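You operate a simulated robot arm through the tools that you are given. There is no shell and no other tool.

The job below is to be done with a simulated robot arm. You get a single attempt, and the scene is never put back.

JOB
Push the comb back first, seat each line end in its colour's slot, then draw the comb out.
Fine: the three ends on the comb board.
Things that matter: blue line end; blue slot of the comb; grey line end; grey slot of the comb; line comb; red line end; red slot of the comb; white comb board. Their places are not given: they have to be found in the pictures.

It is judged by the outcome, as a careful person would: the job done as asked, and still so three seconds after it is handed in. It fails if anything else is knocked over, pushed out of place, dropped, spilled or broken.

ROBOT AND FRAMES
A 7-joint arm with a two-finger gripper, fixed in place. Base frame: the origin is at the foot of the arm, x ahead of it, y to its left, z up. Readings come in m, degrees, newtons and seconds.
With the tool pointing down near the work surface it reaches from about 0.34 to 0.72 m from the base axis. Its first joint turns from -66.0 to 66.0 degrees. Payload 2.45 kg.
Tool frame: the origin (TCP) lies between the finger pads and is the grasp point; the fingertips stand 0.026 m ahead of it; z points along the fingers, y is the line along which they close. The gripper opens to 0.096 m. The gripper's body begins 0.069 m behind the TCP.
Orientation is that of the tool frame in the base frame, as [roll, pitch, yaw] about the fixed x, y, z axes, in that order (R = Rz(yaw) Ry(pitch) Rx(roll)). With the fingers straight down and closing along the base's y, the tool's x points along the base's -x, its y along +y and its z along -z.

CONTROLS
- The arm moves only by the tool jog_arm. Its argument "steps" is a list of rows, each an object of numbers (a shift or turn left out is 0, a gripper value left out holds the last): "dx", "dy", "dz": the shift along the tool's x, y, z in m; "ax", "ay", "az": the turn, a rotation vector about the tool's x, y, z in degrees; "claw": the finger opening in m, from 0 to 0.096. In form: [{"dx": .., "dy": .., "dz": .., "ax": .., "ay": .., "az": .., "claw": ..}, ...]. A call has 1 to 20 rows; each row shifts and turns the commanded pose from where the row before left it, along the tool's axes as they then stand. A row lasts 0.2 s, in which the tool goes at most 0.05 m and 8.6 degrees; a call with a longer step from one row to the next is refused whole, and so is a gripper value outside its range. A pose out of reach is approached as far as the arm can. The call stops where the force on the tool passes 50 N (or 10 N more than at its start, if that is more) or the arm is blocked; 0.2 s more then pass. The fingers move at their own pace and stop on an object; they squeeze with about 24 N. The grip force told is the motor's: it shows also when the fingers shut on nothing. Time passes only in rows, and 0.2 s behind the last, so rows that do not move let the fingers close. The reply holds the time, the measured pose of the TCP, the force on the tool along the base axes, the opening and the grip force, in the units named above and with some noise, with the torque about the TCP (base axes, N m) and any sound that the robot's microphone picked up.
- Cameras (640 x 400 px; columns grow to the right, rows downward): "scene" is fixed at [0.1776, -0.4047, 1.4158]; the picture's right is [0.64, -0.77, 0.00], its down [-0.50, -0.41, -0.76] and it looks along [0.59, 0.49, -0.65] (base axes); focal length 353 px, centre (320, 200). "wrist" rides on the gripper at [0.082, 0.003, -0.098] in the tool frame; the picture's right is [-0.04, 1.00, 0.00], its down [-0.73, -0.03, -0.68] and it looks along [-0.68, -0.03, 0.73] (tool axes); focal length 256 px, centre (320, 200).
- snapshot(camera): a new picture of that camera. It takes no simulated time.
- point_at(camera, pixels): for up to 12 pixels [column, row] of the newest picture of that camera ("zoom" is the newest enlarged one), the place [x, y, z] in the base frame of the surface seen there, good to about 0.002 m. It takes no simulated time.
- inspect(camera, box): a new picture of the part [left, top, right, bottom] of that camera's present view, enlarged. It takes no simulated time.
- job_done(): hands the job in; it is judged then, once.

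Leave the gripper open and the arm clear of the work at the hand-in unless told otherwise.

The tools are called after "Call:" as a command line: name --argument value ..., lists and objects as JSON in quotes. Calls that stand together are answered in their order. jog_arm: Moves the arm, as the interface text tells. Its arguments: {"type":"object","properties":{"steps":{"type":"array","items":{"type":"object","properties":{"dx":{"type":"number"},"dy":{"type":"number"},"dz":{"type":"number"},"ax":{"type":"number"},"ay":{"type":"number"},"az":{"type":"number"},"claw":{"type":"number"}}}}},"required":["steps"]} The other tools are called the same way: snapshot (camera) takes a picture; point_at (camera, pixels) gives the place of the surface under pixels of a picture; inspect (camera, box) takes an enlarged picture of a part of a camera's view; job_done () hands the job in.

At the start:

```text
time_s: 0.0
tool_pos: [0.3763, -0.2292, 1.1245]
tool_rot: [-180.0, 0.0, 180.0]
ft_force: [0.9, -0.1, 0.0]
torque: [-0.03, 0.02, -0.01]
opening: 0.0959
gripper_force: 0.1
```

scene: 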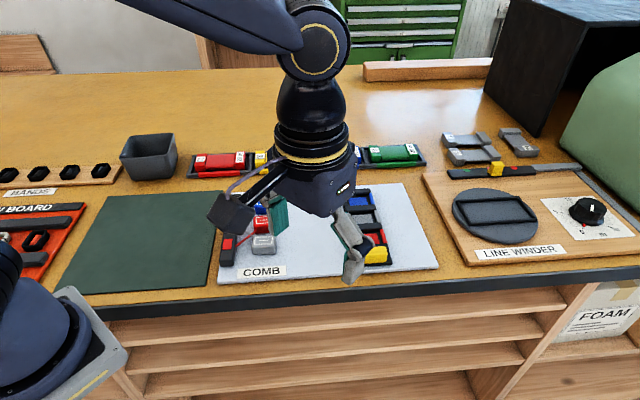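
wrist: 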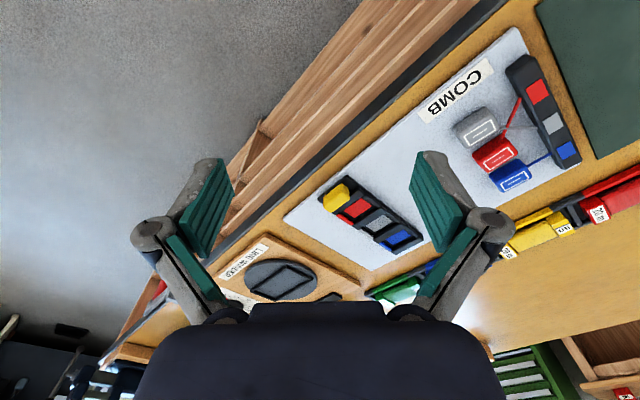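

The arm hangs in front of the white comb board in the scene picture. The wrist picture shows the comb at about (365,220) and the three line ends at about (495,155). I'll enlarge both views.

Call:
inspect --camera "wrist" --box '[280, 20, 600, 280]'

Call:
inspect --camera "scene" --box '[200, 170, 450, 300]'

```text
1.54 times, centred on (440, 150) of wrist
```

zoom: 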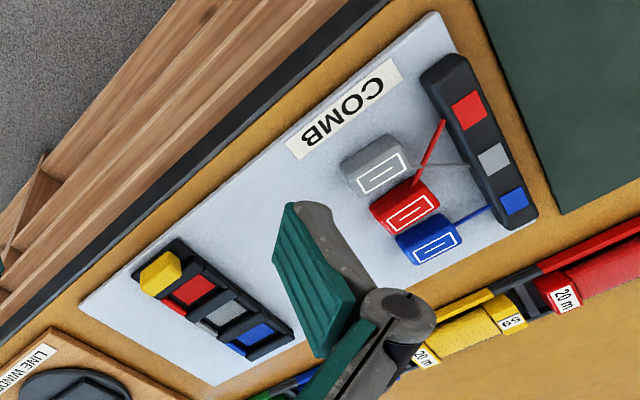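

```text
2.56 times, centred on (325, 235) of scene
```

zoom: 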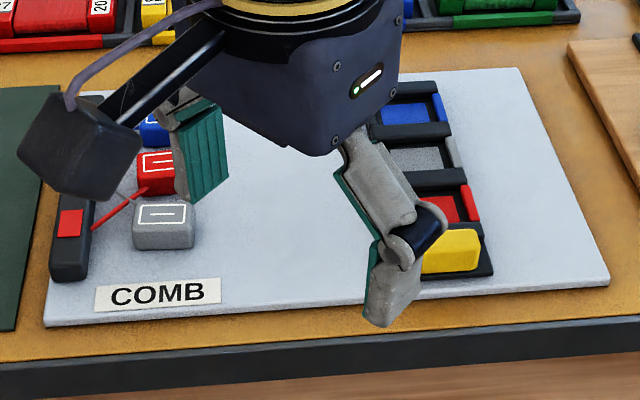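

The comb has a yellow end, and its slots are red, grey and blue in order. Next I read places off the newest zoom, which is the scene one: the ends, the comb corners, the yellow part and the board.

Call:
point_at --camera "zoom" --pixels '[[163, 213], [155, 173], [155, 133], [450, 240], [450, 262], [438, 208], [415, 160], [408, 113], [470, 203], [300, 260], [70, 222], [450, 154]]'

Call:
inspect --camera "wrist" --box '[300, 160, 440, 260]'

```text
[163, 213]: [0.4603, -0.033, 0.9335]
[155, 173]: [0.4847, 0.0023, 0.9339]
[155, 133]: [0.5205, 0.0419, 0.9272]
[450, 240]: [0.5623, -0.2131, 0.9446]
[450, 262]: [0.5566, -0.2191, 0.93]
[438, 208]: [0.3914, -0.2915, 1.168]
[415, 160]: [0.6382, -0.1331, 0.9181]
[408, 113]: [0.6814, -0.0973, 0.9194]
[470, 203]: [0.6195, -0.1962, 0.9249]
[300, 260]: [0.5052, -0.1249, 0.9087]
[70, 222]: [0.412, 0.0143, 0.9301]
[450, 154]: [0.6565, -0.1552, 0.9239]
```

```text
4.00 times, centred on (370, 210) of wrist
```

zoom: 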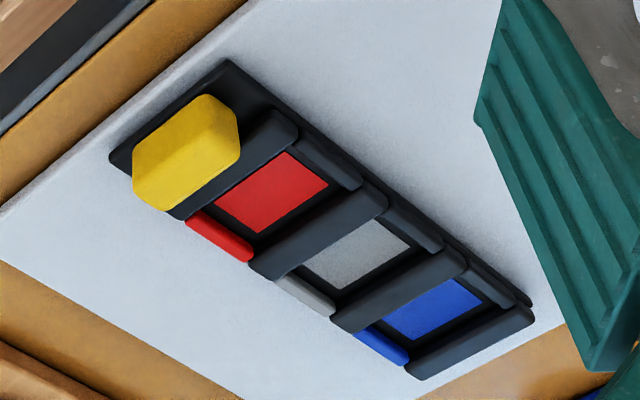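

The 4x wrist zoom shows the comb clearly: the yellow block at (185,150), floors in red (270,190), grey (360,255) and blue (435,310), and separate dark bars at the slots' left ends. I read a set of points here to get its direction and heights.

Call:
point_at --camera "zoom" --pixels '[[185, 140], [270, 190], [360, 252], [435, 308], [330, 160], [420, 225], [490, 278], [225, 238], [320, 230], [400, 285], [228, 70], [117, 155]]'

Call:
inspect --camera "wrist" --box '[430, 40, 600, 200]'

```text
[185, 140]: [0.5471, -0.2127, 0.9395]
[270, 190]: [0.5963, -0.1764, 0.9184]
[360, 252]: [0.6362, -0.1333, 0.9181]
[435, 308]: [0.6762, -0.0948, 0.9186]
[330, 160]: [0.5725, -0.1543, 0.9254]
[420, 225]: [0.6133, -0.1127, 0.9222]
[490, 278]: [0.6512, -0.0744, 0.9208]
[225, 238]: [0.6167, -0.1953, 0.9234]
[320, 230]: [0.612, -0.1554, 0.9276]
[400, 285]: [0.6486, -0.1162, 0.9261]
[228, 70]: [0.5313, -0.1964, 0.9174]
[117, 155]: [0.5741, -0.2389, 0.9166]
```

```text
2.50 times, centred on (515, 120) of wrist
```

zoom: 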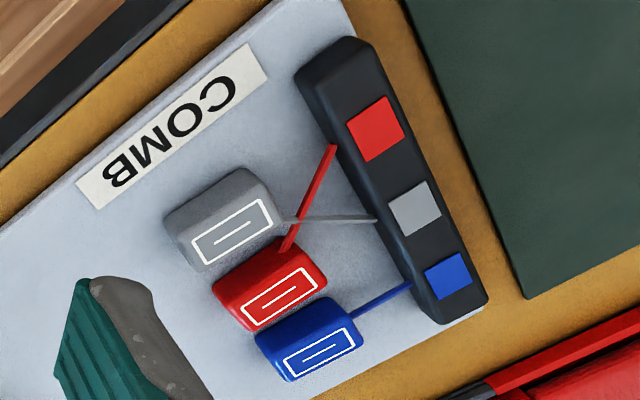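

The comb runs along the direction about (0.71, 0.71), called u here, so the board is yawed 45°. The slot centres are near (0.596,-0.176), (0.636,-0.133) and (0.676,-0.095), the floor is at z≈0.918 and the board at ≈0.909. The red line lies over the grey one. I turn the tool by +45° of yaw and move above the front of the comb for a closer look.

Call:
jog_arm --steps '[{"az": -7.5}, {"az": -7.5}, {"az": -7.5}, {"az": -7.5}, {"az": -7.5}, {"az": -7.5}, {"dx": -0.0227, "dy": -0.0195, "dz": 0.0124}, {"dx": -0.0227, "dy": -0.0195, "dz": 0.0124}, {"dx": -0.0227, "dy": -0.0195, "dz": 0.0124}, {"dx": -0.0227, "dy": -0.0195, "dz": 0.0124}, {"dx": -0.0227, "dy": -0.0195, "dz": 0.0124}, {"dx": -0.0227, "dy": -0.0195, "dz": 0.0124}, {}, {}]'

Call:
snapshot --camera "wrist"

Call:
snapshot --camera "scene"

```text
time_s: 3.0
tool_pos: [0.5557, -0.2137, 1.0515]
tool_rot: [180.0, -0.1, -135.0]
ft_force: [0.7, -0.2, 0.1]
torque: [-0.01, 0.01, 0.0]
opening: 0.0956
gripper_force: 0.1
```

```text
taken
```

wrist: 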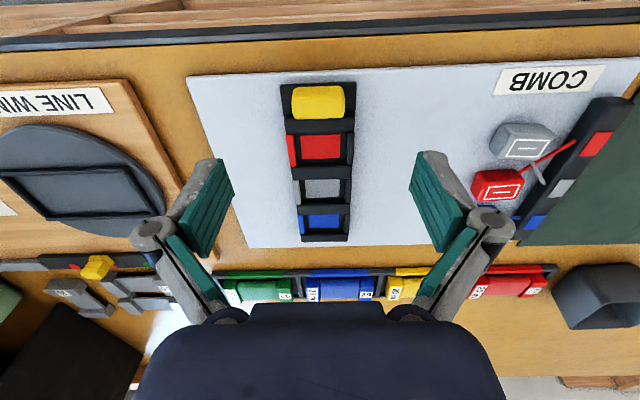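

```text
taken
```

scene: 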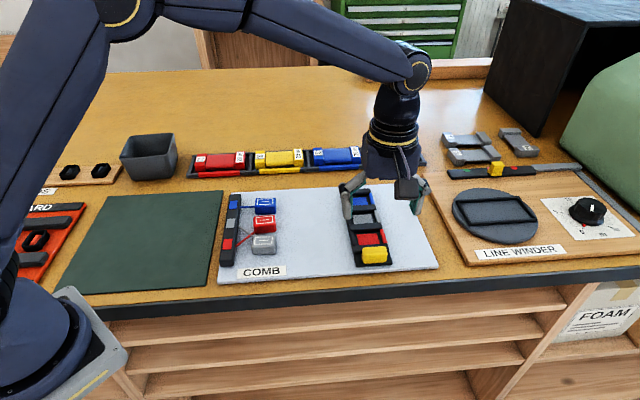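

The pose is as meant and the comb stands upright in the wrist view, columns 280–356 and rows 82–242. I enlarge it, and the ends too.

Call:
inspect --camera "wrist" --box '[220, 70, 420, 250]'

Call:
inspect --camera "scene" --box '[330, 175, 430, 275]'

Call:
inspect --camera "scene" --box '[210, 180, 310, 290]'

```text
2.22 times, centred on (320, 160) of wrist
```

zoom: 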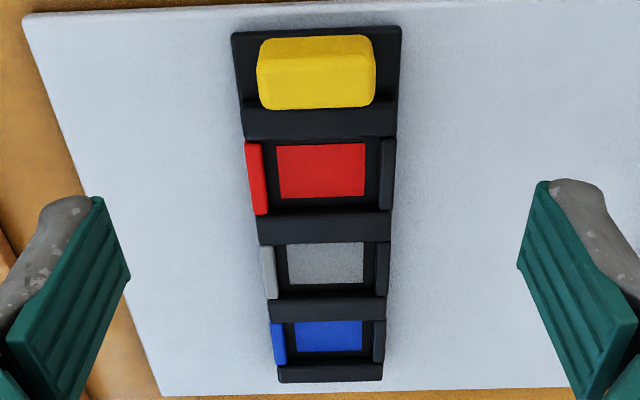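

```text
4.00 times, centred on (380, 225) of scene
```

zoom: 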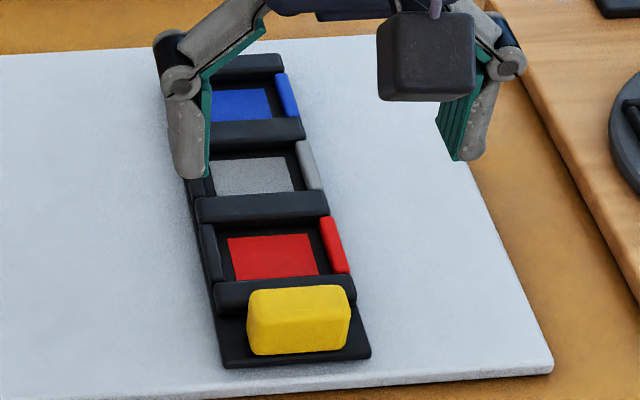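

```text
3.64 times, centred on (260, 235) of scene
```

zoom: 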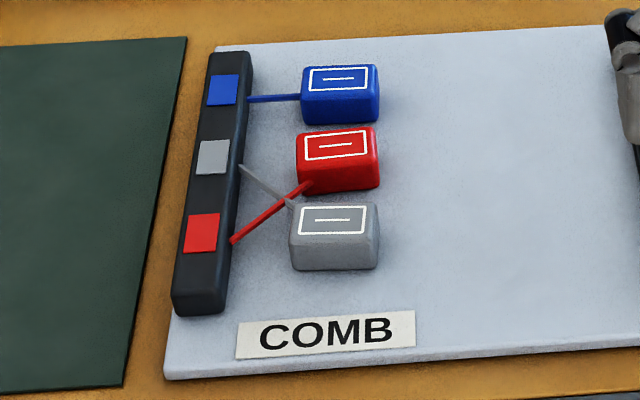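

The comb is one tray with the yellow block at its front end, and I see no rail on the board. To tell which way it slides, I measure the board edges, the comb edges and the gaps. I take the wrist zoom again so that point_at uses it.

Call:
inspect --camera "wrist" --box '[170, 50, 470, 260]'

```text
1.90 times, centred on (320, 155) of wrist
```

zoom: 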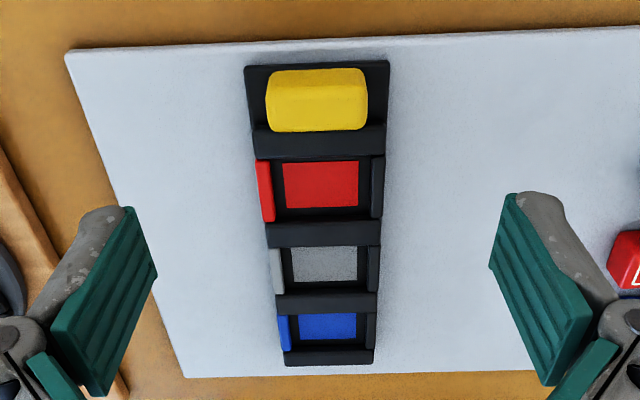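

Call:
point_at --camera "zoom" --pixels '[[70, 55], [188, 374], [320, 370], [330, 362], [248, 68], [387, 63], [320, 44], [372, 355], [290, 355], [317, 72], [317, 125], [450, 200]]'

Call:
point_at --camera "wrist" --pixels '[[297, 103], [342, 100], [292, 150], [349, 150], [320, 127], [320, 147], [320, 172], [320, 188], [319, 206], [322, 221], [322, 237], [349, 165]]'

```text
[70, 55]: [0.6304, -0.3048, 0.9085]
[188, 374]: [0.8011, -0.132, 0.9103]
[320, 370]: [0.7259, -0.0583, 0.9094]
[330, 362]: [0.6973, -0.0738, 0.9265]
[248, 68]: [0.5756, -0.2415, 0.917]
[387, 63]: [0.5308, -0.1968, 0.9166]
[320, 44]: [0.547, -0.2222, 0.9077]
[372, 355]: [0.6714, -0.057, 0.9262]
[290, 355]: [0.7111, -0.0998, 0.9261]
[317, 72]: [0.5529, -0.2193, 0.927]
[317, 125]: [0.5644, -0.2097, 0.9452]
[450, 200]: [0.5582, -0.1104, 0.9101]
```

```text
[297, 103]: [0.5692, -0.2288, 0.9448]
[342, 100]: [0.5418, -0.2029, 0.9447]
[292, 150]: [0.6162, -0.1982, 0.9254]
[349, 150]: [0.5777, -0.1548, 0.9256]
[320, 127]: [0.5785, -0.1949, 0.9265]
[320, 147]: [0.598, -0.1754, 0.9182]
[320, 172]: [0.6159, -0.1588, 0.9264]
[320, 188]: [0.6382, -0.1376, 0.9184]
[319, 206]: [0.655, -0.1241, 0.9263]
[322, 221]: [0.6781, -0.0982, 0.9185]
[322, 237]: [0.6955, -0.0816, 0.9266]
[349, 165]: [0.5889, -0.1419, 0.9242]
```

In board coordinates (u back, v left) the board spans u 0.230–0.4725 and the comb u 0.236–0.442. That leaves about 30 mm of room behind it and 6 mm in front. The comb also spans v −0.578 to −0.5145, with the board's right edge at v −0.66. Now I measure the line holder and the ends in a scene zoom.

Call:
inspect --camera "scene" --box '[210, 180, 310, 290]'

Call:
point_at --camera "zoom" --pixels '[[200, 232], [213, 157], [223, 90], [335, 219], [338, 146], [340, 79], [268, 210], [250, 97], [165, 378], [217, 45], [205, 312], [325, 333]]'

Call:
point_at --camera "zoom" --pixels '[[295, 232], [378, 232], [300, 208], [372, 204], [300, 137], [374, 132], [304, 70], [376, 67], [312, 92], [336, 158], [336, 233], [296, 203]]'

```text
3.64 times, centred on (260, 235) of scene
```

zoom: 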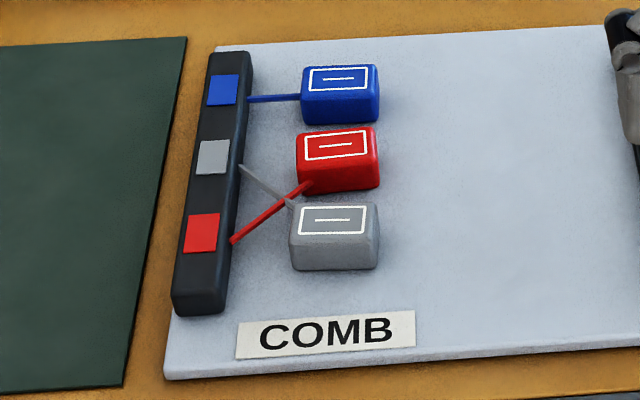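

```text
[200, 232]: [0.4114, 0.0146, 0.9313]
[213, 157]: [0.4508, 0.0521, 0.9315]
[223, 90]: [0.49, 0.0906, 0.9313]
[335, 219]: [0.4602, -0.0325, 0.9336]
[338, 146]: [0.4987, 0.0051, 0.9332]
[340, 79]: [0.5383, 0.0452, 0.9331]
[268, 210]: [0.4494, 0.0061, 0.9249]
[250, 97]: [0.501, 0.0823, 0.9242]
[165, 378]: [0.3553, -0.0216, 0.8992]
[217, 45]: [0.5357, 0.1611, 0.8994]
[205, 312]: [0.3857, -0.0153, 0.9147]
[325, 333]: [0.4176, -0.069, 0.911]
```

```text
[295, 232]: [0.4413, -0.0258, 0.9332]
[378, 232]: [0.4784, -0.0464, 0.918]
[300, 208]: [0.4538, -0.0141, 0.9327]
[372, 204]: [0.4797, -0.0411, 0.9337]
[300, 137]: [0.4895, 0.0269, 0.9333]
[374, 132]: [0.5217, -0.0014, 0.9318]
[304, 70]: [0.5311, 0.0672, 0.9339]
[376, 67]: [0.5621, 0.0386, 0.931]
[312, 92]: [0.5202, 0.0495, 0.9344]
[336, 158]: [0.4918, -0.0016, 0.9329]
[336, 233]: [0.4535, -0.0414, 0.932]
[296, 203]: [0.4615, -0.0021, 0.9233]
```

The holder's colours sit at u 0.301, 0.356 and 0.4105, the same u as the slots. So the comb's natural slide is along v: back toward the line holder on the left, and out to the right. The ends lie at v −0.349 with grey at u 0.302, red at 0.356 and blue at 0.413, so red and grey are swapped and their lines cross. The yellow handle is centred near u 0.2465, v −0.546. I lower the open fingers to just above it and check.

Call:
jog_arm --steps '[{"dx": -0.0016, "dy": -0.0007, "dz": 0.02}, {"dx": -0.0016, "dy": -0.0006, "dz": 0.02}, {"dx": -0.0015, "dy": -0.0006, "dz": 0.02}, {}]'

Call:
snapshot --camera "wrist"

Call:
inspect --camera "wrist" --box '[230, 110, 410, 250]'

```text
time_s: 4.0
tool_pos: [0.5604, -0.2115, 0.9906]
tool_rot: [-180.0, 0.0, -135.0]
ft_force: [-1.1, -0.2, 1.0]
torque: [0.0, 0.04, -0.02]
opening: 0.0957
gripper_force: 0.0
```

```text
taken
```

wrist: 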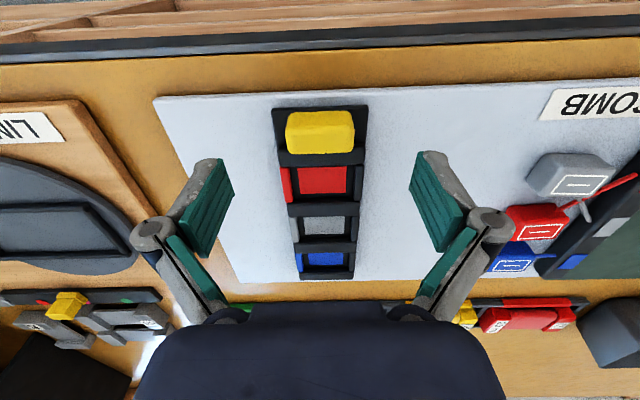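

```text
2.86 times, centred on (320, 180) of wrist
```

zoom: 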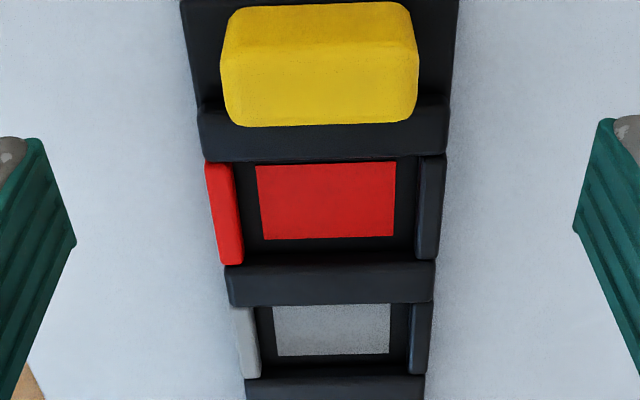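

The handle shows between the fingers at zoom (222–418, 5–125). I read the edges of its top for centring.

Call:
point_at --camera "zoom" --pixels '[[228, 80], [412, 75], [320, 48], [320, 118], [230, 112], [408, 108], [320, 84], [320, 25], [320, 140], [320, 157], [230, 215], [428, 205]]'

```text
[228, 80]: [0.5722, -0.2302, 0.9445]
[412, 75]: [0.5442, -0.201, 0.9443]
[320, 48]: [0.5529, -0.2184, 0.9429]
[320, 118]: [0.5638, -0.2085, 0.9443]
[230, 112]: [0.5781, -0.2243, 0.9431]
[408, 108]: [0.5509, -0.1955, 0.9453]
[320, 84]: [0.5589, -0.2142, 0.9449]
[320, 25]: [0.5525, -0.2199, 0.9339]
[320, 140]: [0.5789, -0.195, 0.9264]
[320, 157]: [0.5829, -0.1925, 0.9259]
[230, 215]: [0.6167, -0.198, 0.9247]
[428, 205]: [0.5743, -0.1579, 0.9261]
```

The handle spans u 0.235–0.2535 and v −0.569 to −0.525, with its top at z 0.945. I centre on it, lower the fingertips to z≈0.921 (the plate is at 0.917) and close on its two ends.

Call:
jog_arm --steps '[{"dx": 0.0025, "dy": -0.001, "dz": 0.0145}, {"dz": 0.0145}, {"dz": 0.0145}, {}, {"claw": 0.06}, {"claw": 0.06}, {"claw": 0.04}, {"claw": 0.04}, {"claw": 0.04}]'

Call:
snapshot --camera "wrist"

```text
time_s: 6.0
tool_pos: [0.557, -0.2152, 0.9467]
tool_rot: [180.0, 0.0, -135.0]
ft_force: [-0.5, -0.1, -0.2]
torque: [0.05, 0.13, -0.04]
opening: 0.0435
gripper_force: 43.5
```

```text
taken
```

wrist: 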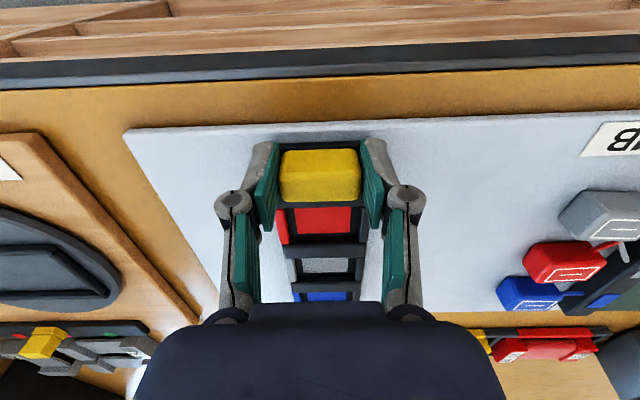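

The handle is held at an opening of 0.0435 and no force is on the tool. I try a small 4 mm shift toward the line holder (tool +y) and read the force.

Call:
jog_arm --steps '[{"dy": 0.001}, {"dy": 0.001}, {"dy": 0.001}, {"dy": 0.001}]'

```text
time_s: 7.0
tool_pos: [0.5564, -0.2138, 0.947]
tool_rot: [180.0, 0.0, -135.0]
ft_force: [1.4, 0.0, -0.6]
torque: [-0.64, 0.37, -0.17]
opening: 0.0438
gripper_force: 45.0
```

The tool moved only about 1.4 mm of the 4 and the force is still small. I add 4 mm more and compare.

Call:
jog_arm --steps '[{"dy": 0.001}, {"dy": 0.001}, {"dy": 0.001}, {"dy": 0.001}]'

Call:
snapshot --camera "wrist"

```text
time_s: 8.0
tool_pos: [0.5529, -0.2109, 0.9475]
tool_rot: [-179.9, 0.0, -135.0]
ft_force: [0.4, -0.2, 9.0]
torque: [0.34, 0.23, 0.1]
opening: 0.0439
gripper_force: 44.7
```

```text
taken
```

wrist: 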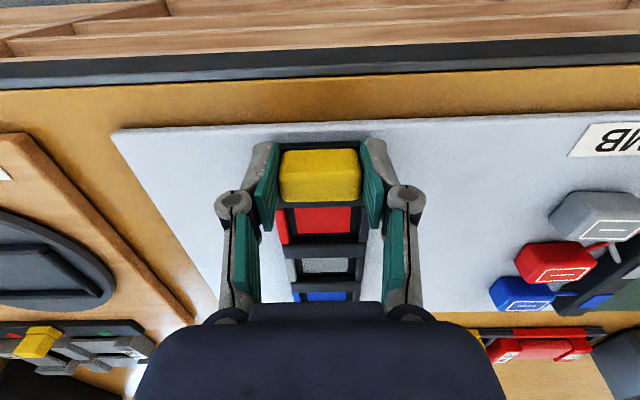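

The comb follows the gripper: 6 mm in v now, and the board has shifted in view while the comb stayed straight. I go on toward the holder in slow steps, watching the force for a stop.

Call:
jog_arm --steps '[{"dy": 0.002}, {"dy": 0.002}, {"dy": 0.002}, {"dy": 0.002}, {"dy": 0.002}, {"dy": 0.002}, {"dy": 0.002}, {"dy": 0.002}, {"dy": 0.002}, {"dy": 0.002}]'

Call:
snapshot --camera "wrist"

Call:
snapshot --camera "scene"

```text
time_s: 10.2
tool_pos: [0.5384, -0.1961, 0.9467]
tool_rot: [-179.8, 0.2, -135.0]
ft_force: [7.0, 5.4, 14.9]
torque: [-0.26, 0.03, -0.14]
opening: 0.0435
gripper_force: 44.9
```

```text
taken
```

wrist: 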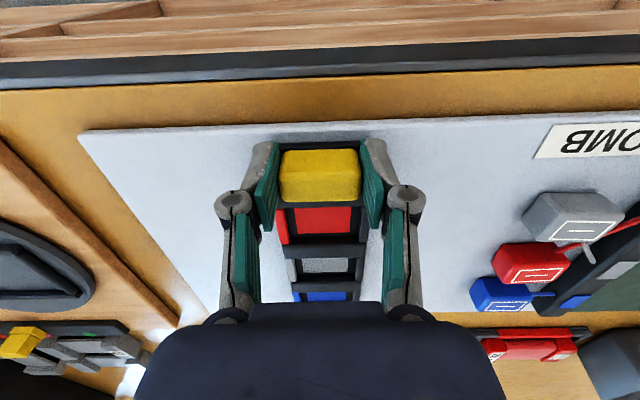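

```text
taken
```

scene: 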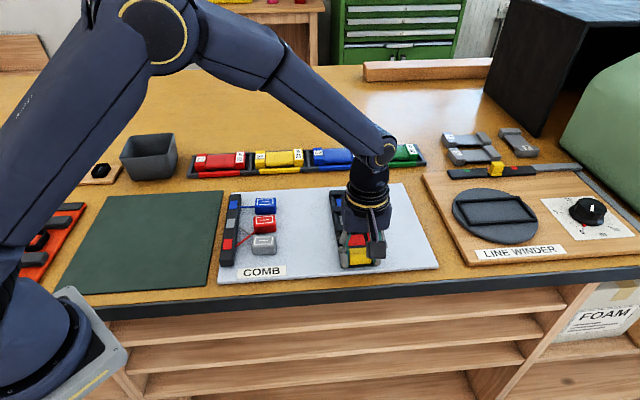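

The comb has moved about 27 mm and still goes, with a little upward force on the tool. I carry on another 16 mm.

Call:
jog_arm --steps '[{"dy": 0.002}, {"dy": 0.002}, {"dy": 0.002}, {"dy": 0.002}, {"dy": 0.002}, {"dy": 0.002}, {"dy": 0.002}, {"dy": 0.002}]'

Call:
snapshot --camera "wrist"

```text
time_s: 12.0
tool_pos: [0.5268, -0.1844, 0.9479]
tool_rot: [179.9, 0.0, -134.8]
ft_force: [8.6, 7.4, 2.2]
torque: [0.7, -1.08, 0.0]
opening: 0.0436
gripper_force: 45.1
```

```text
taken
```

wrist: 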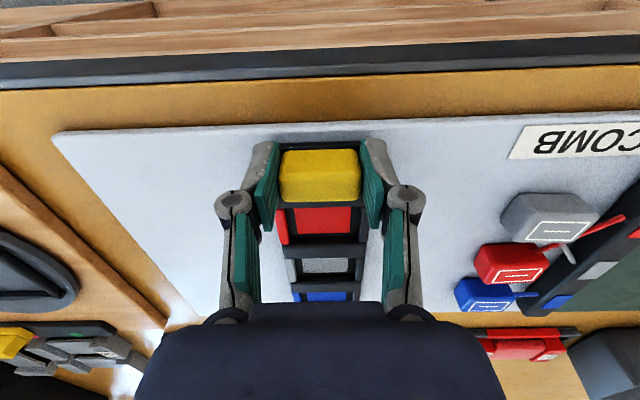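

About 43 mm done, with an 11 N side force toward +u. I ease the tool by 0.8 mm that way and go on another 16 mm.

Call:
jog_arm --steps '[{"dx": -0.0004, "dy": 0.002}, {"dx": -0.0004, "dy": 0.002}, {"dy": 0.002}, {"dy": 0.002}, {"dy": 0.002}, {"dy": 0.002}, {"dy": 0.002}, {"dy": 0.002}]'

Call:
snapshot --camera "wrist"

```text
time_s: 13.8
tool_pos: [0.5162, -0.172, 0.9469]
tool_rot: [180.0, -0.1, -135.0]
ft_force: [2.9, 2.2, 2.8]
torque: [-0.34, 0.72, -0.07]
opening: 0.0437
gripper_force: 44.9
```

```text
taken
```

wrist: 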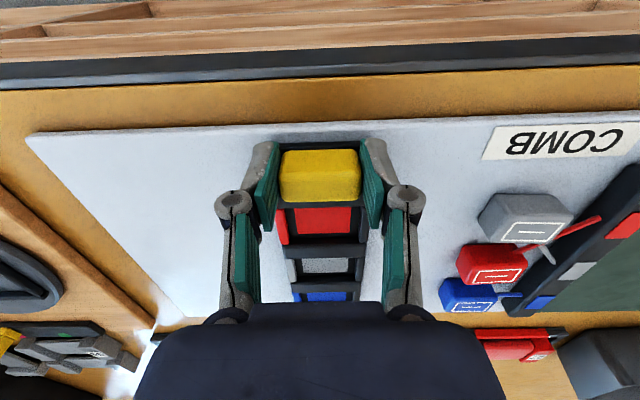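

60 mm done, the side force has dropped and there is still no stop. The comb's left edge is near v −0.455 and the ends' near faces are at −0.371. I go on another 16 mm.

Call:
jog_arm --steps '[{"dy": 0.002}, {"dy": 0.002}, {"dy": 0.002}, {"dy": 0.002}, {"dy": 0.002}, {"dy": 0.002}, {"dy": 0.002}, {"dy": 0.002}]'

Call:
snapshot --camera "wrist"

Call:
snapshot --camera "scene"

```text
time_s: 15.6
tool_pos: [0.5044, -0.1613, 0.9478]
tool_rot: [-179.8, 0.1, -135.0]
ft_force: [-0.7, -2.8, 15.1]
torque: [0.45, -0.62, 0.05]
opening: 0.0439
gripper_force: 44.9
```

```text
taken
```

wrist: 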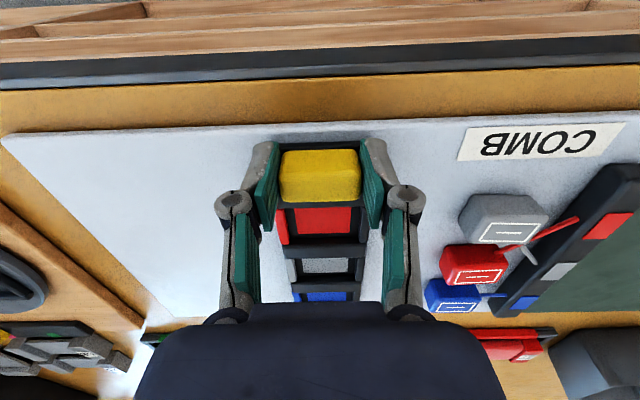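

```text
taken
```

scene: 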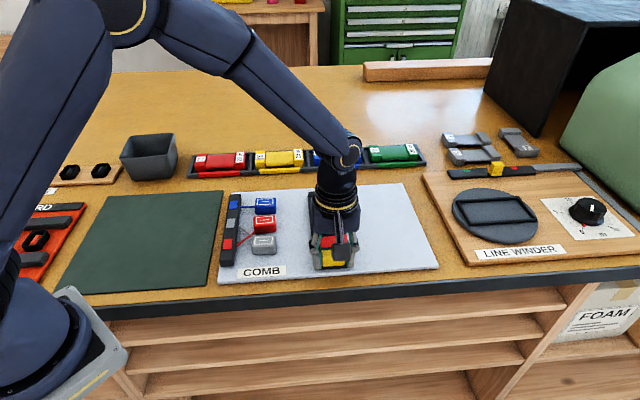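

75 mm done and still free. I continue 10 mm more, slowly, since a stop must come before the ends.

Call:
jog_arm --steps '[{"dy": 0.002}, {"dy": 0.002}, {"dy": 0.002}, {"dy": 0.002}, {"dy": 0.002}, {}]'

```text
time_s: 17.0
tool_pos: [0.4979, -0.1542, 0.9465]
tool_rot: [-180.0, 0.0, -135.0]
ft_force: [0.0, -0.8, 5.9]
torque: [-0.13, -0.51, -0.19]
opening: 0.0437
gripper_force: 45.2
```

85 mm, no resistance along v. Another 10 mm.

Call:
jog_arm --steps '[{"dy": 0.002}, {"dy": 0.002}, {"dy": 0.002}, {"dy": 0.002}, {"dy": 0.002}, {}]'

Call:
snapshot --camera "wrist"

```text
time_s: 18.4
tool_pos: [0.4915, -0.1482, 0.9469]
tool_rot: [180.0, -0.2, -135.0]
ft_force: [-3.4, -5.1, -1.1]
torque: [0.57, -0.45, 0.05]
opening: 0.044
gripper_force: 45.4
```

```text
taken
```

wrist: 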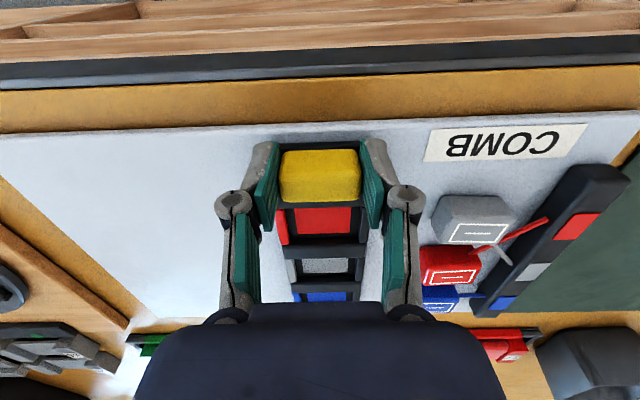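

94 mm. The comb's left edge is near v −0.42, about 50 mm short of the ends. I try 6 mm more and watch the lag and the force.

Call:
jog_arm --steps '[{"dy": 0.002}, {"dy": 0.002}, {"dy": 0.002}, {}, {}]'

```text
time_s: 19.6
tool_pos: [0.4863, -0.1427, 0.9473]
tool_rot: [179.9, 0.0, -135.0]
ft_force: [-4.3, -4.0, 3.4]
torque: [-0.48, 0.28, -0.02]
opening: 0.0435
gripper_force: 45.5
```

101 mm and still no stop (force along v about 0). The gap to the ends is about 42 mm. I go 8 mm more.

Call:
jog_arm --steps '[{"dy": 0.002}, {"dy": 0.002}, {"dy": 0.002}, {"dy": 0.002}, {}, {}]'

Call:
snapshot --camera "wrist"

Call:
inspect --camera "scene" --box '[210, 160, 450, 300]'

```text
time_s: 21.0
tool_pos: [0.4799, -0.1377, 0.9476]
tool_rot: [-180.0, 0.1, -135.1]
ft_force: [-9.7, -13.1, 14.8]
torque: [-0.75, 0.23, -0.04]
opening: 0.0439
gripper_force: 44.8
```

```text
taken
```

wrist: 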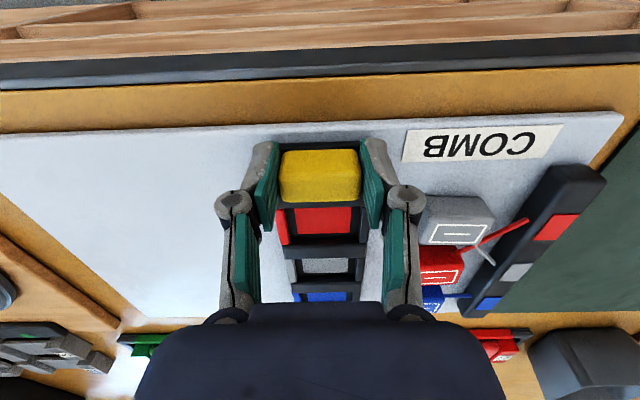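

```text
2.67 times, centred on (330, 230) of scene
```

zoom: 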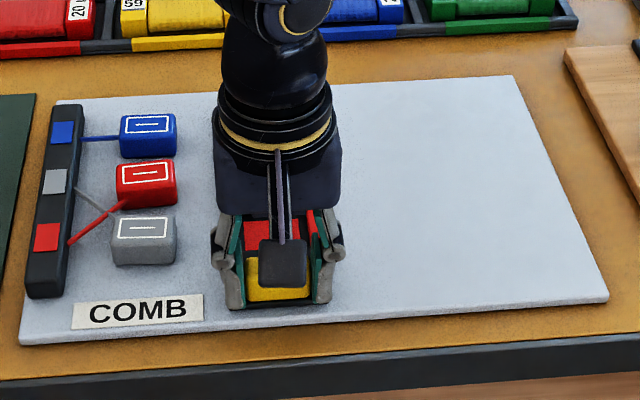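

110 mm and still free along v, with a −u side force of 16 N. I ease 0.6 mm back in u and go 8 mm further.

Call:
jog_arm --steps '[{"dx": 0.0006, "dy": 0.002}, {"dy": 0.002}, {"dy": 0.002}, {"dy": 0.002}, {}, {}]'

```text
time_s: 22.4
tool_pos: [0.4753, -0.1334, 0.9483]
tool_rot: [-179.9, 0.1, -135.0]
ft_force: [-3.4, -15.1, 9.6]
torque: [-0.31, -0.38, -0.05]
opening: 0.0438
gripper_force: 45.6
```

It moved 6.3 of 8 mm and the force along v is now −8 N, so a stop may be near. I add 3 mm to confirm.

Call:
jog_arm --steps '[{"dy": 0.001}, {"dy": 0.001}, {"dy": 0.001}, {}, {}]'

Call:
snapshot --camera "wrist"

```text
time_s: 23.6
tool_pos: [0.4756, -0.132, 0.9461]
tool_rot: [-179.6, 0.1, -135.0]
ft_force: [18.4, -28.4, -11.1]
torque: [-0.76, -0.08, 0.11]
opening: 0.0438
gripper_force: 45.1
```

```text
taken
```

wrist: 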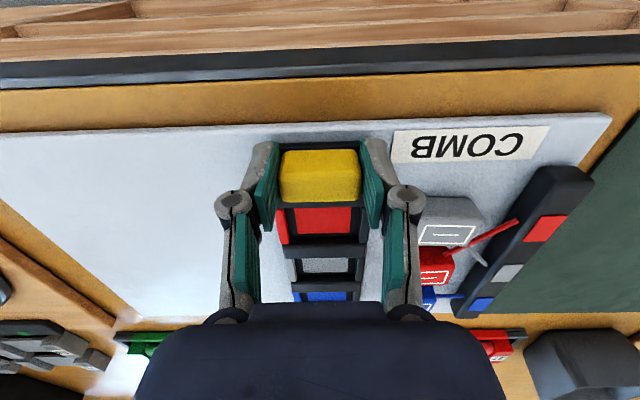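

The force along v is −33 N: the back stop, with the handle at v≈−0.430 after 116 mm of travel. I take the pressure off, open, and rise straight up.

Call:
jog_arm --steps '[{"dy": -0.001}, {"dy": -0.001}, {"dy": -0.001}, {}, {"claw": 0.06}, {"claw": 0.08}, {"claw": 0.08}, {"dz": -0.02}, {"dz": -0.03}, {"dz": -0.04}, {"dz": -0.04}, {}]'

Call:
snapshot --camera "wrist"

Call:
inspect --camera "scene" --box '[210, 160, 450, 300]'

```text
time_s: 26.2
tool_pos: [0.476, -0.1313, 1.0762]
tool_rot: [180.0, 0.0, -135.0]
ft_force: [0.6, 0.2, 0.6]
torque: [0.02, 0.0, -0.01]
opening: 0.0799
gripper_force: 0.1
```

```text
taken
```

wrist: 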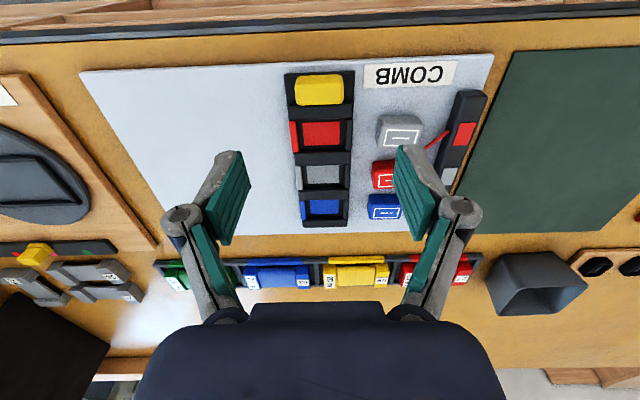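

```text
2.67 times, centred on (330, 230) of scene
```

zoom: 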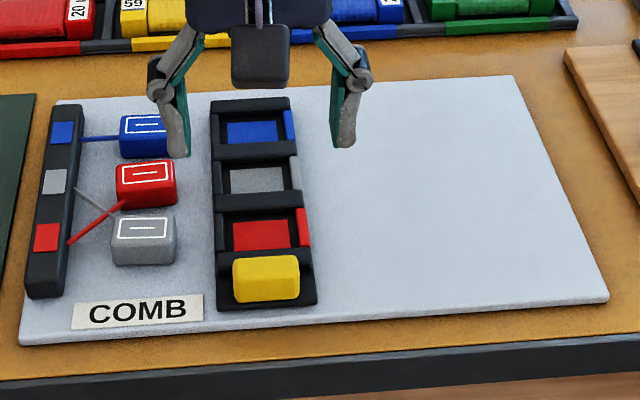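

The comb is now back beside the ends and nothing else has moved. I will grip the ends across u, on their front and back faces, so I turn the tool by 90°. Then I stand back over the line holder so the wrist camera sees both the ends and the slots.

Call:
jog_arm --steps '[{"az": 8.2}, {"az": 8.2}, {"az": 8.2}, {"az": 8.2}, {"az": 8.2}, {"az": 8.2}, {"az": 8.2}, {"az": 8.2}, {"az": 8.2}, {"az": 8.2}, {"az": 8.0}, {"dx": 0.032, "dy": 0.022}, {"dx": 0.032, "dy": 0.022}, {"dx": 0.032, "dy": 0.022}, {"dx": 0.032, "dy": 0.022}, {"dx": 0.031, "dy": 0.023}, {}, {}]'

Call:
snapshot --camera "wrist"

Call:
snapshot --camera "scene"

```text
time_s: 30.0
tool_pos: [0.4412, 0.0582, 1.0772]
tool_rot: [-180.0, -0.1, 134.9]
ft_force: [0.1, -0.6, -0.3]
torque: [-0.03, -0.01, 0.0]
opening: 0.0798
gripper_force: 0.0
```

```text
taken
```

wrist: 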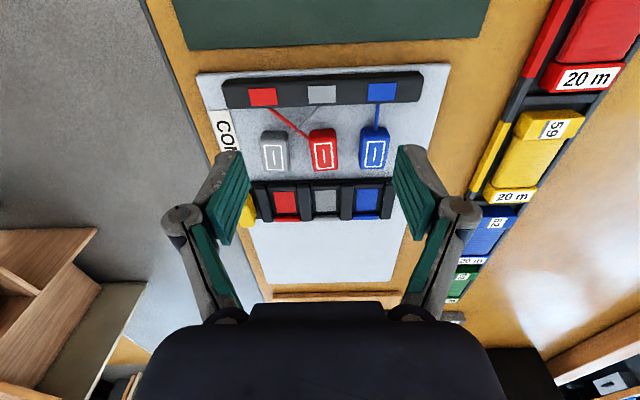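

```text
taken
```

scene: 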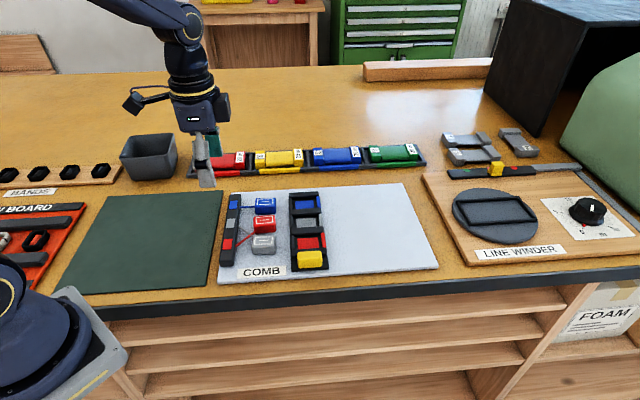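

Both views are now clear. In the wrist view the ends are at (275,150), (323,150) and (375,148), with the slots right below them. I enlarge that part and measure.

Call:
inspect --camera "wrist" --box '[230, 70, 420, 230]'

```text
2.50 times, centred on (325, 150) of wrist
```

zoom: 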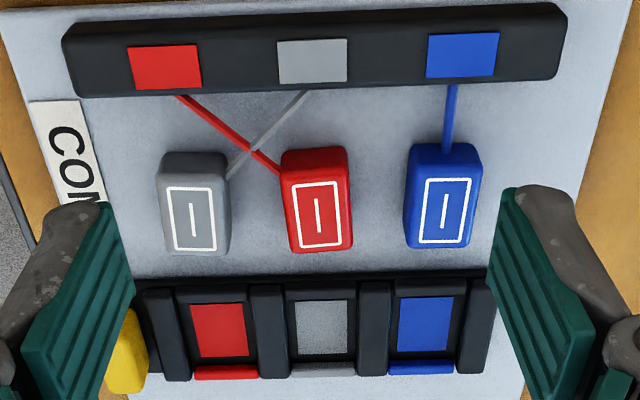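

Call:
point_at --camera "zoom" --pixels '[[195, 220], [318, 215], [444, 209], [166, 215], [226, 215], [290, 210], [348, 210], [414, 205], [474, 205], [220, 330], [323, 328], [425, 324]]'

Call:
point_at --camera "zoom" --pixels '[[195, 184], [195, 250], [318, 180], [318, 249], [444, 175], [444, 244], [165, 335], [267, 333], [373, 330], [473, 325], [224, 374], [213, 296]]'

Call:
inspect --camera "scene" --box '[220, 180, 340, 285]'

```text
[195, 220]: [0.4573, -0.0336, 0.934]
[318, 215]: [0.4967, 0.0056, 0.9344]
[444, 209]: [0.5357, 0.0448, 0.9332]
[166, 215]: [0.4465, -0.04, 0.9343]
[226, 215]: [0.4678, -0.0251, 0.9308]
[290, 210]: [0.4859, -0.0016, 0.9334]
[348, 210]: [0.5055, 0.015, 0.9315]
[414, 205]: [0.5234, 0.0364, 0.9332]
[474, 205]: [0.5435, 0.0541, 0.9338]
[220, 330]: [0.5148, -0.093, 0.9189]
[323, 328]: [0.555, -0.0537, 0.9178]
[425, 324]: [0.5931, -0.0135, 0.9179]
```

```text
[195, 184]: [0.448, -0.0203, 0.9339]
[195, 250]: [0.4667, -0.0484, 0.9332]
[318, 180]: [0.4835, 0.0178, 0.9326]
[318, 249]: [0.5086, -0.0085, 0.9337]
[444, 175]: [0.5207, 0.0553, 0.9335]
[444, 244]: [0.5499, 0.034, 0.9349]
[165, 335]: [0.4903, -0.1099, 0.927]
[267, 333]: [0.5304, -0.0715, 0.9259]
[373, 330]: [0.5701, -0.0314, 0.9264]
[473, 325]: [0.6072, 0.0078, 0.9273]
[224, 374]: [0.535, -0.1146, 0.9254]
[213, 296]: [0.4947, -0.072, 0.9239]
```

```text
3.81 times, centred on (280, 232) of scene
```

zoom: 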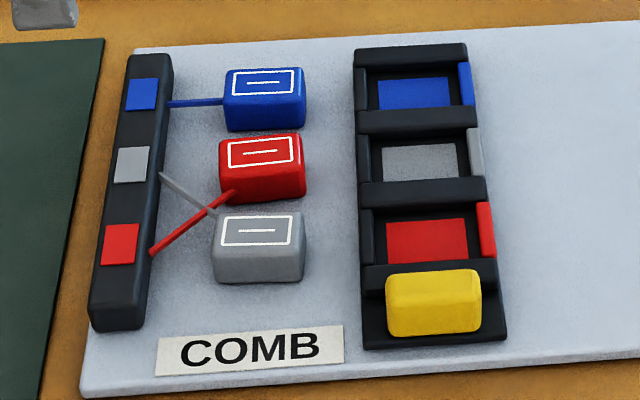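

Measured ends in (u,v): grey (0.300,−0.347), red (0.355,−0.347), blue (0.410,−0.347), each about 28 × 38 mm with tops at z 0.934. The slots are red (0.2975,−0.430), grey (0.3535,−0.430) and blue (0.409,−0.430), floor 0.918 and wall tops 0.9265. I start with blue, whose line is free. I move over it with the fingers at 0.044 and stay above it.

Call:
jog_arm --steps '[{"dx": -0.019, "dy": 0.0142, "dz": 0.023, "claw": 0.044}, {"dx": -0.019, "dy": 0.0142, "dz": 0.023}, {"dx": -0.019, "dy": 0.0142, "dz": 0.023}, {"dx": -0.0192, "dy": 0.0141, "dz": 0.023}, {}, {}]'

Call:
snapshot --camera "wrist"

```text
time_s: 31.4
tool_pos: [0.536, 0.0449, 0.9846]
tool_rot: [180.0, -0.1, 135.0]
ft_force: [0.2, 0.8, 0.6]
torque: [0.01, -0.02, 0.03]
opening: 0.0444
gripper_force: 0.0
```

```text
taken
```

wrist: 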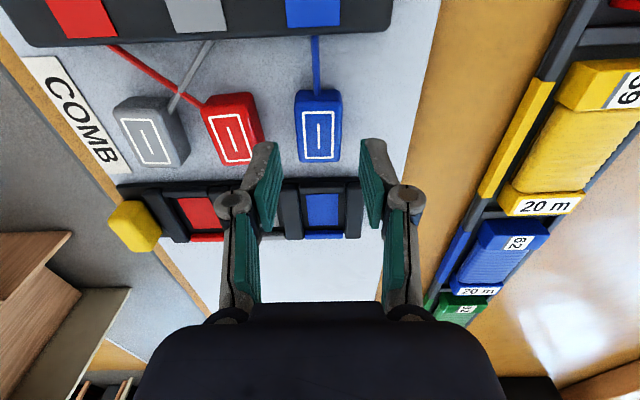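

Blue sits centred between the fingers (column 319). I go down to TCP z 0.9465 (tips at 0.9205) and close on its upper half.

Call:
jog_arm --steps '[{"dz": 0.013}, {"dz": 0.013}, {"dz": 0.012}, {}, {"claw": 0.02}, {"claw": 0.02}, {"claw": 0.02}, {"claw": 0.02}]'

Call:
snapshot --camera "wrist"

```text
time_s: 33.2
tool_pos: [0.5364, 0.0441, 0.9478]
tool_rot: [180.0, 0.0, 135.1]
ft_force: [-0.7, -0.4, -0.1]
torque: [-0.03, 0.02, -0.02]
opening: 0.0289
gripper_force: 24.1
```

```text
taken
```

wrist: 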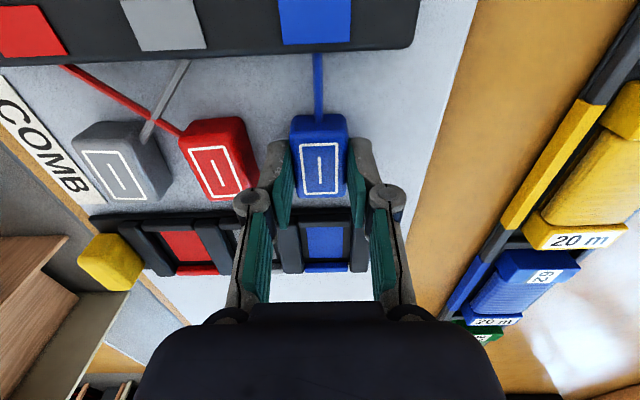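

Blue is gripped (opening 0.0289, 24 N). I lift it 35 mm and look.

Call:
jog_arm --steps '[{"dz": -0.007}, {"dz": -0.007}, {"dz": -0.007}, {"dz": -0.007}, {"dz": -0.007}, {}]'

Call:
snapshot --camera "wrist"

Call:
inspect --camera "scene" --box '[200, 150, 340, 280]'

```text
time_s: 34.6
tool_pos: [0.5344, 0.0439, 0.9823]
tool_rot: [-180.0, 0.0, 135.0]
ft_force: [0.6, 0.2, 0.3]
torque: [0.0, 0.0, -0.01]
opening: 0.0198
gripper_force: 0.0
```

```text
taken
```

wrist: 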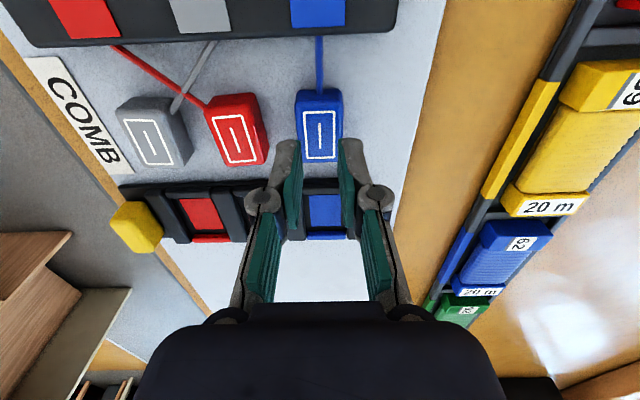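

```text
3.08 times, centred on (270, 215) of scene
```

zoom: 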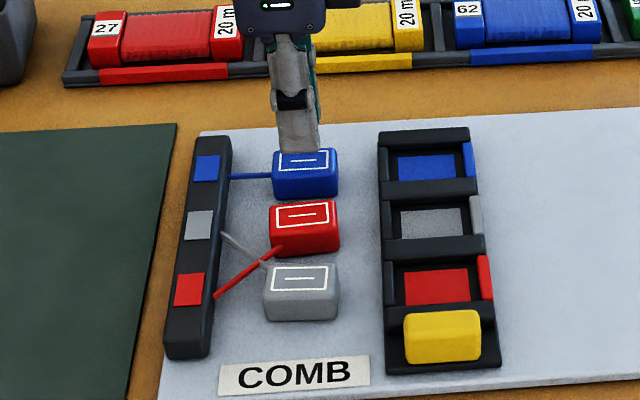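

The fingers slipped off the top: the opening fell to 0.0198 and blue is still standing on the board at its place. I open again and measure exactly where blue stands before a deeper, slower grip.

Call:
jog_arm --steps '[{"claw": 0.044}, {"claw": 0.044}, {}]'

Call:
inspect --camera "wrist" --box '[250, 20, 400, 190]'

```text
time_s: 35.4
tool_pos: [0.5352, 0.0437, 0.9832]
tool_rot: [180.0, 0.0, 134.9]
ft_force: [-0.4, 0.1, 0.1]
torque: [0.0, 0.01, 0.01]
opening: 0.044
gripper_force: 0.1
```

```text
2.35 times, centred on (325, 105) of wrist
```

zoom: 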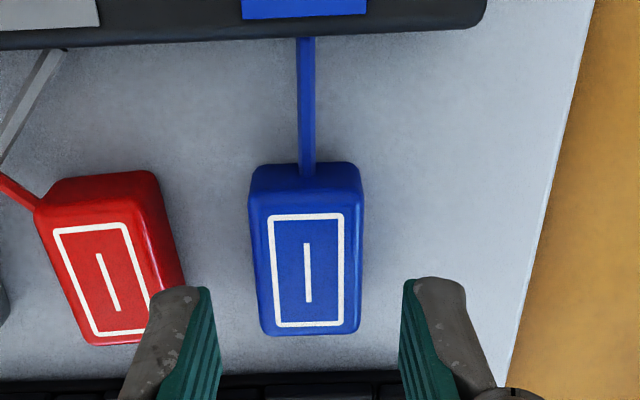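

Call:
point_at --camera "zoom" --pixels '[[307, 270], [262, 265], [355, 265], [305, 205], [308, 328], [305, 180], [252, 220], [362, 220], [100, 285], [307, 100]]'

```text
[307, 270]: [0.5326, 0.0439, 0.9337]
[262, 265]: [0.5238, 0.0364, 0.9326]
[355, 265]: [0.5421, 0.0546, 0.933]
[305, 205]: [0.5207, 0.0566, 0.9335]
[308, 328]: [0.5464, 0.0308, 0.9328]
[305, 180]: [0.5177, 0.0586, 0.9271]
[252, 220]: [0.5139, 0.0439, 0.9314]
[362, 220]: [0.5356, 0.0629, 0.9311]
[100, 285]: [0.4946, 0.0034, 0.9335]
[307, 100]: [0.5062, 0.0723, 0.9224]
```

Blue is at (u,v)=(0.409,−0.346), practically unmoved. I go down 3.5 mm deeper than before (TCP z 0.943), close, wait, and lift only 3 mm slowly to see whether it holds.

Call:
jog_arm --steps '[{"dx": 0.001, "dz": 0.014}, {"dz": 0.014}, {"dz": 0.012}, {}, {"claw": 0.024}, {"claw": 0.02}, {"claw": 0.01}, {"claw": 0.0}, {}, {}]'

```text
time_s: 37.6
tool_pos: [0.5337, 0.045, 0.9424]
tool_rot: [-180.0, 0.0, 135.0]
ft_force: [-0.9, 0.0, -0.4]
torque: [0.03, -0.01, -0.01]
opening: 0.029
gripper_force: 23.9
```

The grip is at 0.029 with 23.9 N. I lift 1 mm per row for 4 mm and read.

Call:
jog_arm --steps '[{"dz": -0.001}, {"dz": -0.001}, {"dz": -0.001}, {"dz": -0.001}, {}]'

Call:
snapshot --camera "wrist"

```text
time_s: 38.8
tool_pos: [0.5336, 0.0448, 0.9459]
tool_rot: [-180.0, 0.0, 135.0]
ft_force: [-0.5, -0.3, 1.0]
torque: [0.0, 0.03, 0.01]
opening: 0.0288
gripper_force: 24.1
```

```text
taken
```

wrist: 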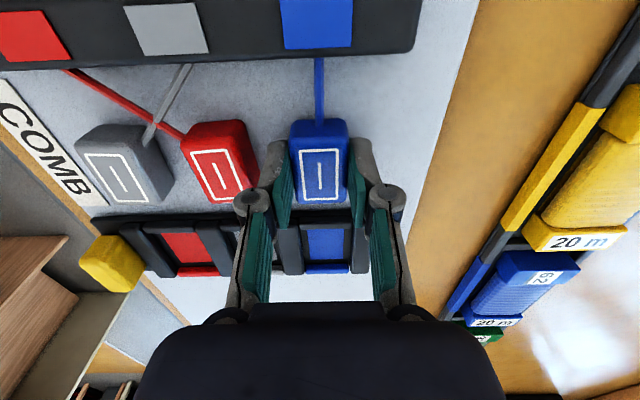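

Call:
inspect --camera "wrist" --box '[250, 100, 390, 220]'

Call:
point_at --camera "wrist" --pixels '[[319, 175], [319, 195], [318, 158], [220, 165], [308, 175], [330, 175]]'

```text
3.33 times, centred on (320, 160) of wrist
```

zoom: 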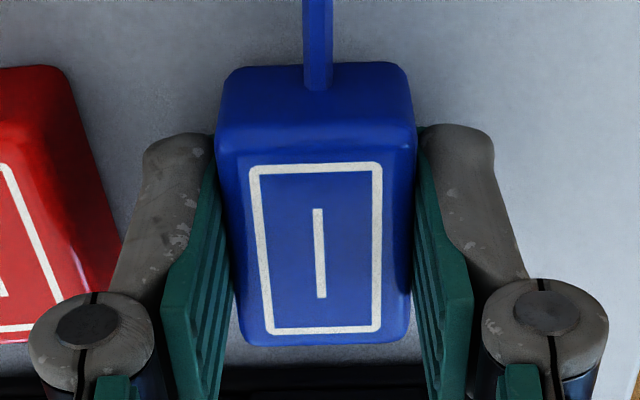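

```text
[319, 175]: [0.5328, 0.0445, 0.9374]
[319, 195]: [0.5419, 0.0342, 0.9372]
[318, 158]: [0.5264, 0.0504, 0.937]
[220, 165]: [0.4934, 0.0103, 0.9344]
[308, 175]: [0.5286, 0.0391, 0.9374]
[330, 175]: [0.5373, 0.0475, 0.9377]
```

Blue's top rose from 0.9335 to 0.9374, so it is lifting with the tool. I keep lifting slowly at 1.5 mm per row.

Call:
jog_arm --steps '[{"dz": -0.0015}, {"dz": -0.0015}, {"dz": -0.0015}, {"dz": -0.0015}, {"dz": -0.0015}, {"dz": -0.0015}, {"dz": -0.0015}, {"dz": -0.0015}]'

Call:
snapshot --camera "wrist"

Call:
point_at --camera "wrist" --pixels '[[319, 175], [319, 195], [318, 158], [220, 165], [308, 175], [330, 175]]'

```text
time_s: 40.6
tool_pos: [0.5349, 0.044, 0.9567]
tool_rot: [-180.0, 0.0, 135.0]
ft_force: [-0.6, 0.3, -1.3]
torque: [0.01, 0.01, 0.0]
opening: 0.0288
gripper_force: 23.6
```

```text
taken
```

wrist: 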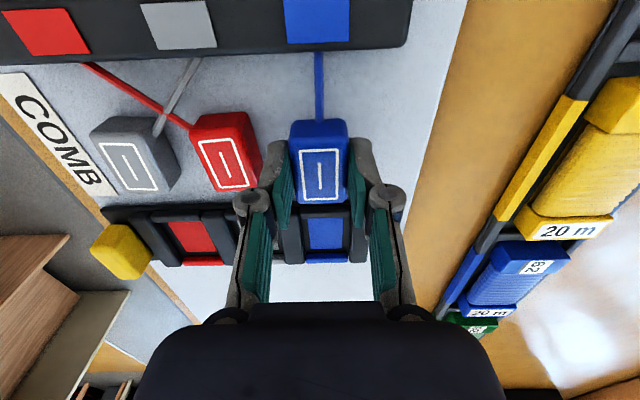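

```text
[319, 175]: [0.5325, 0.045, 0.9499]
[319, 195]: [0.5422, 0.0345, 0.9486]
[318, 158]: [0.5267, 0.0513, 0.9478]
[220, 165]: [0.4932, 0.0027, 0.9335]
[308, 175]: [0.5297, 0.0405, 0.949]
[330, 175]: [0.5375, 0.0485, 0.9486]
```

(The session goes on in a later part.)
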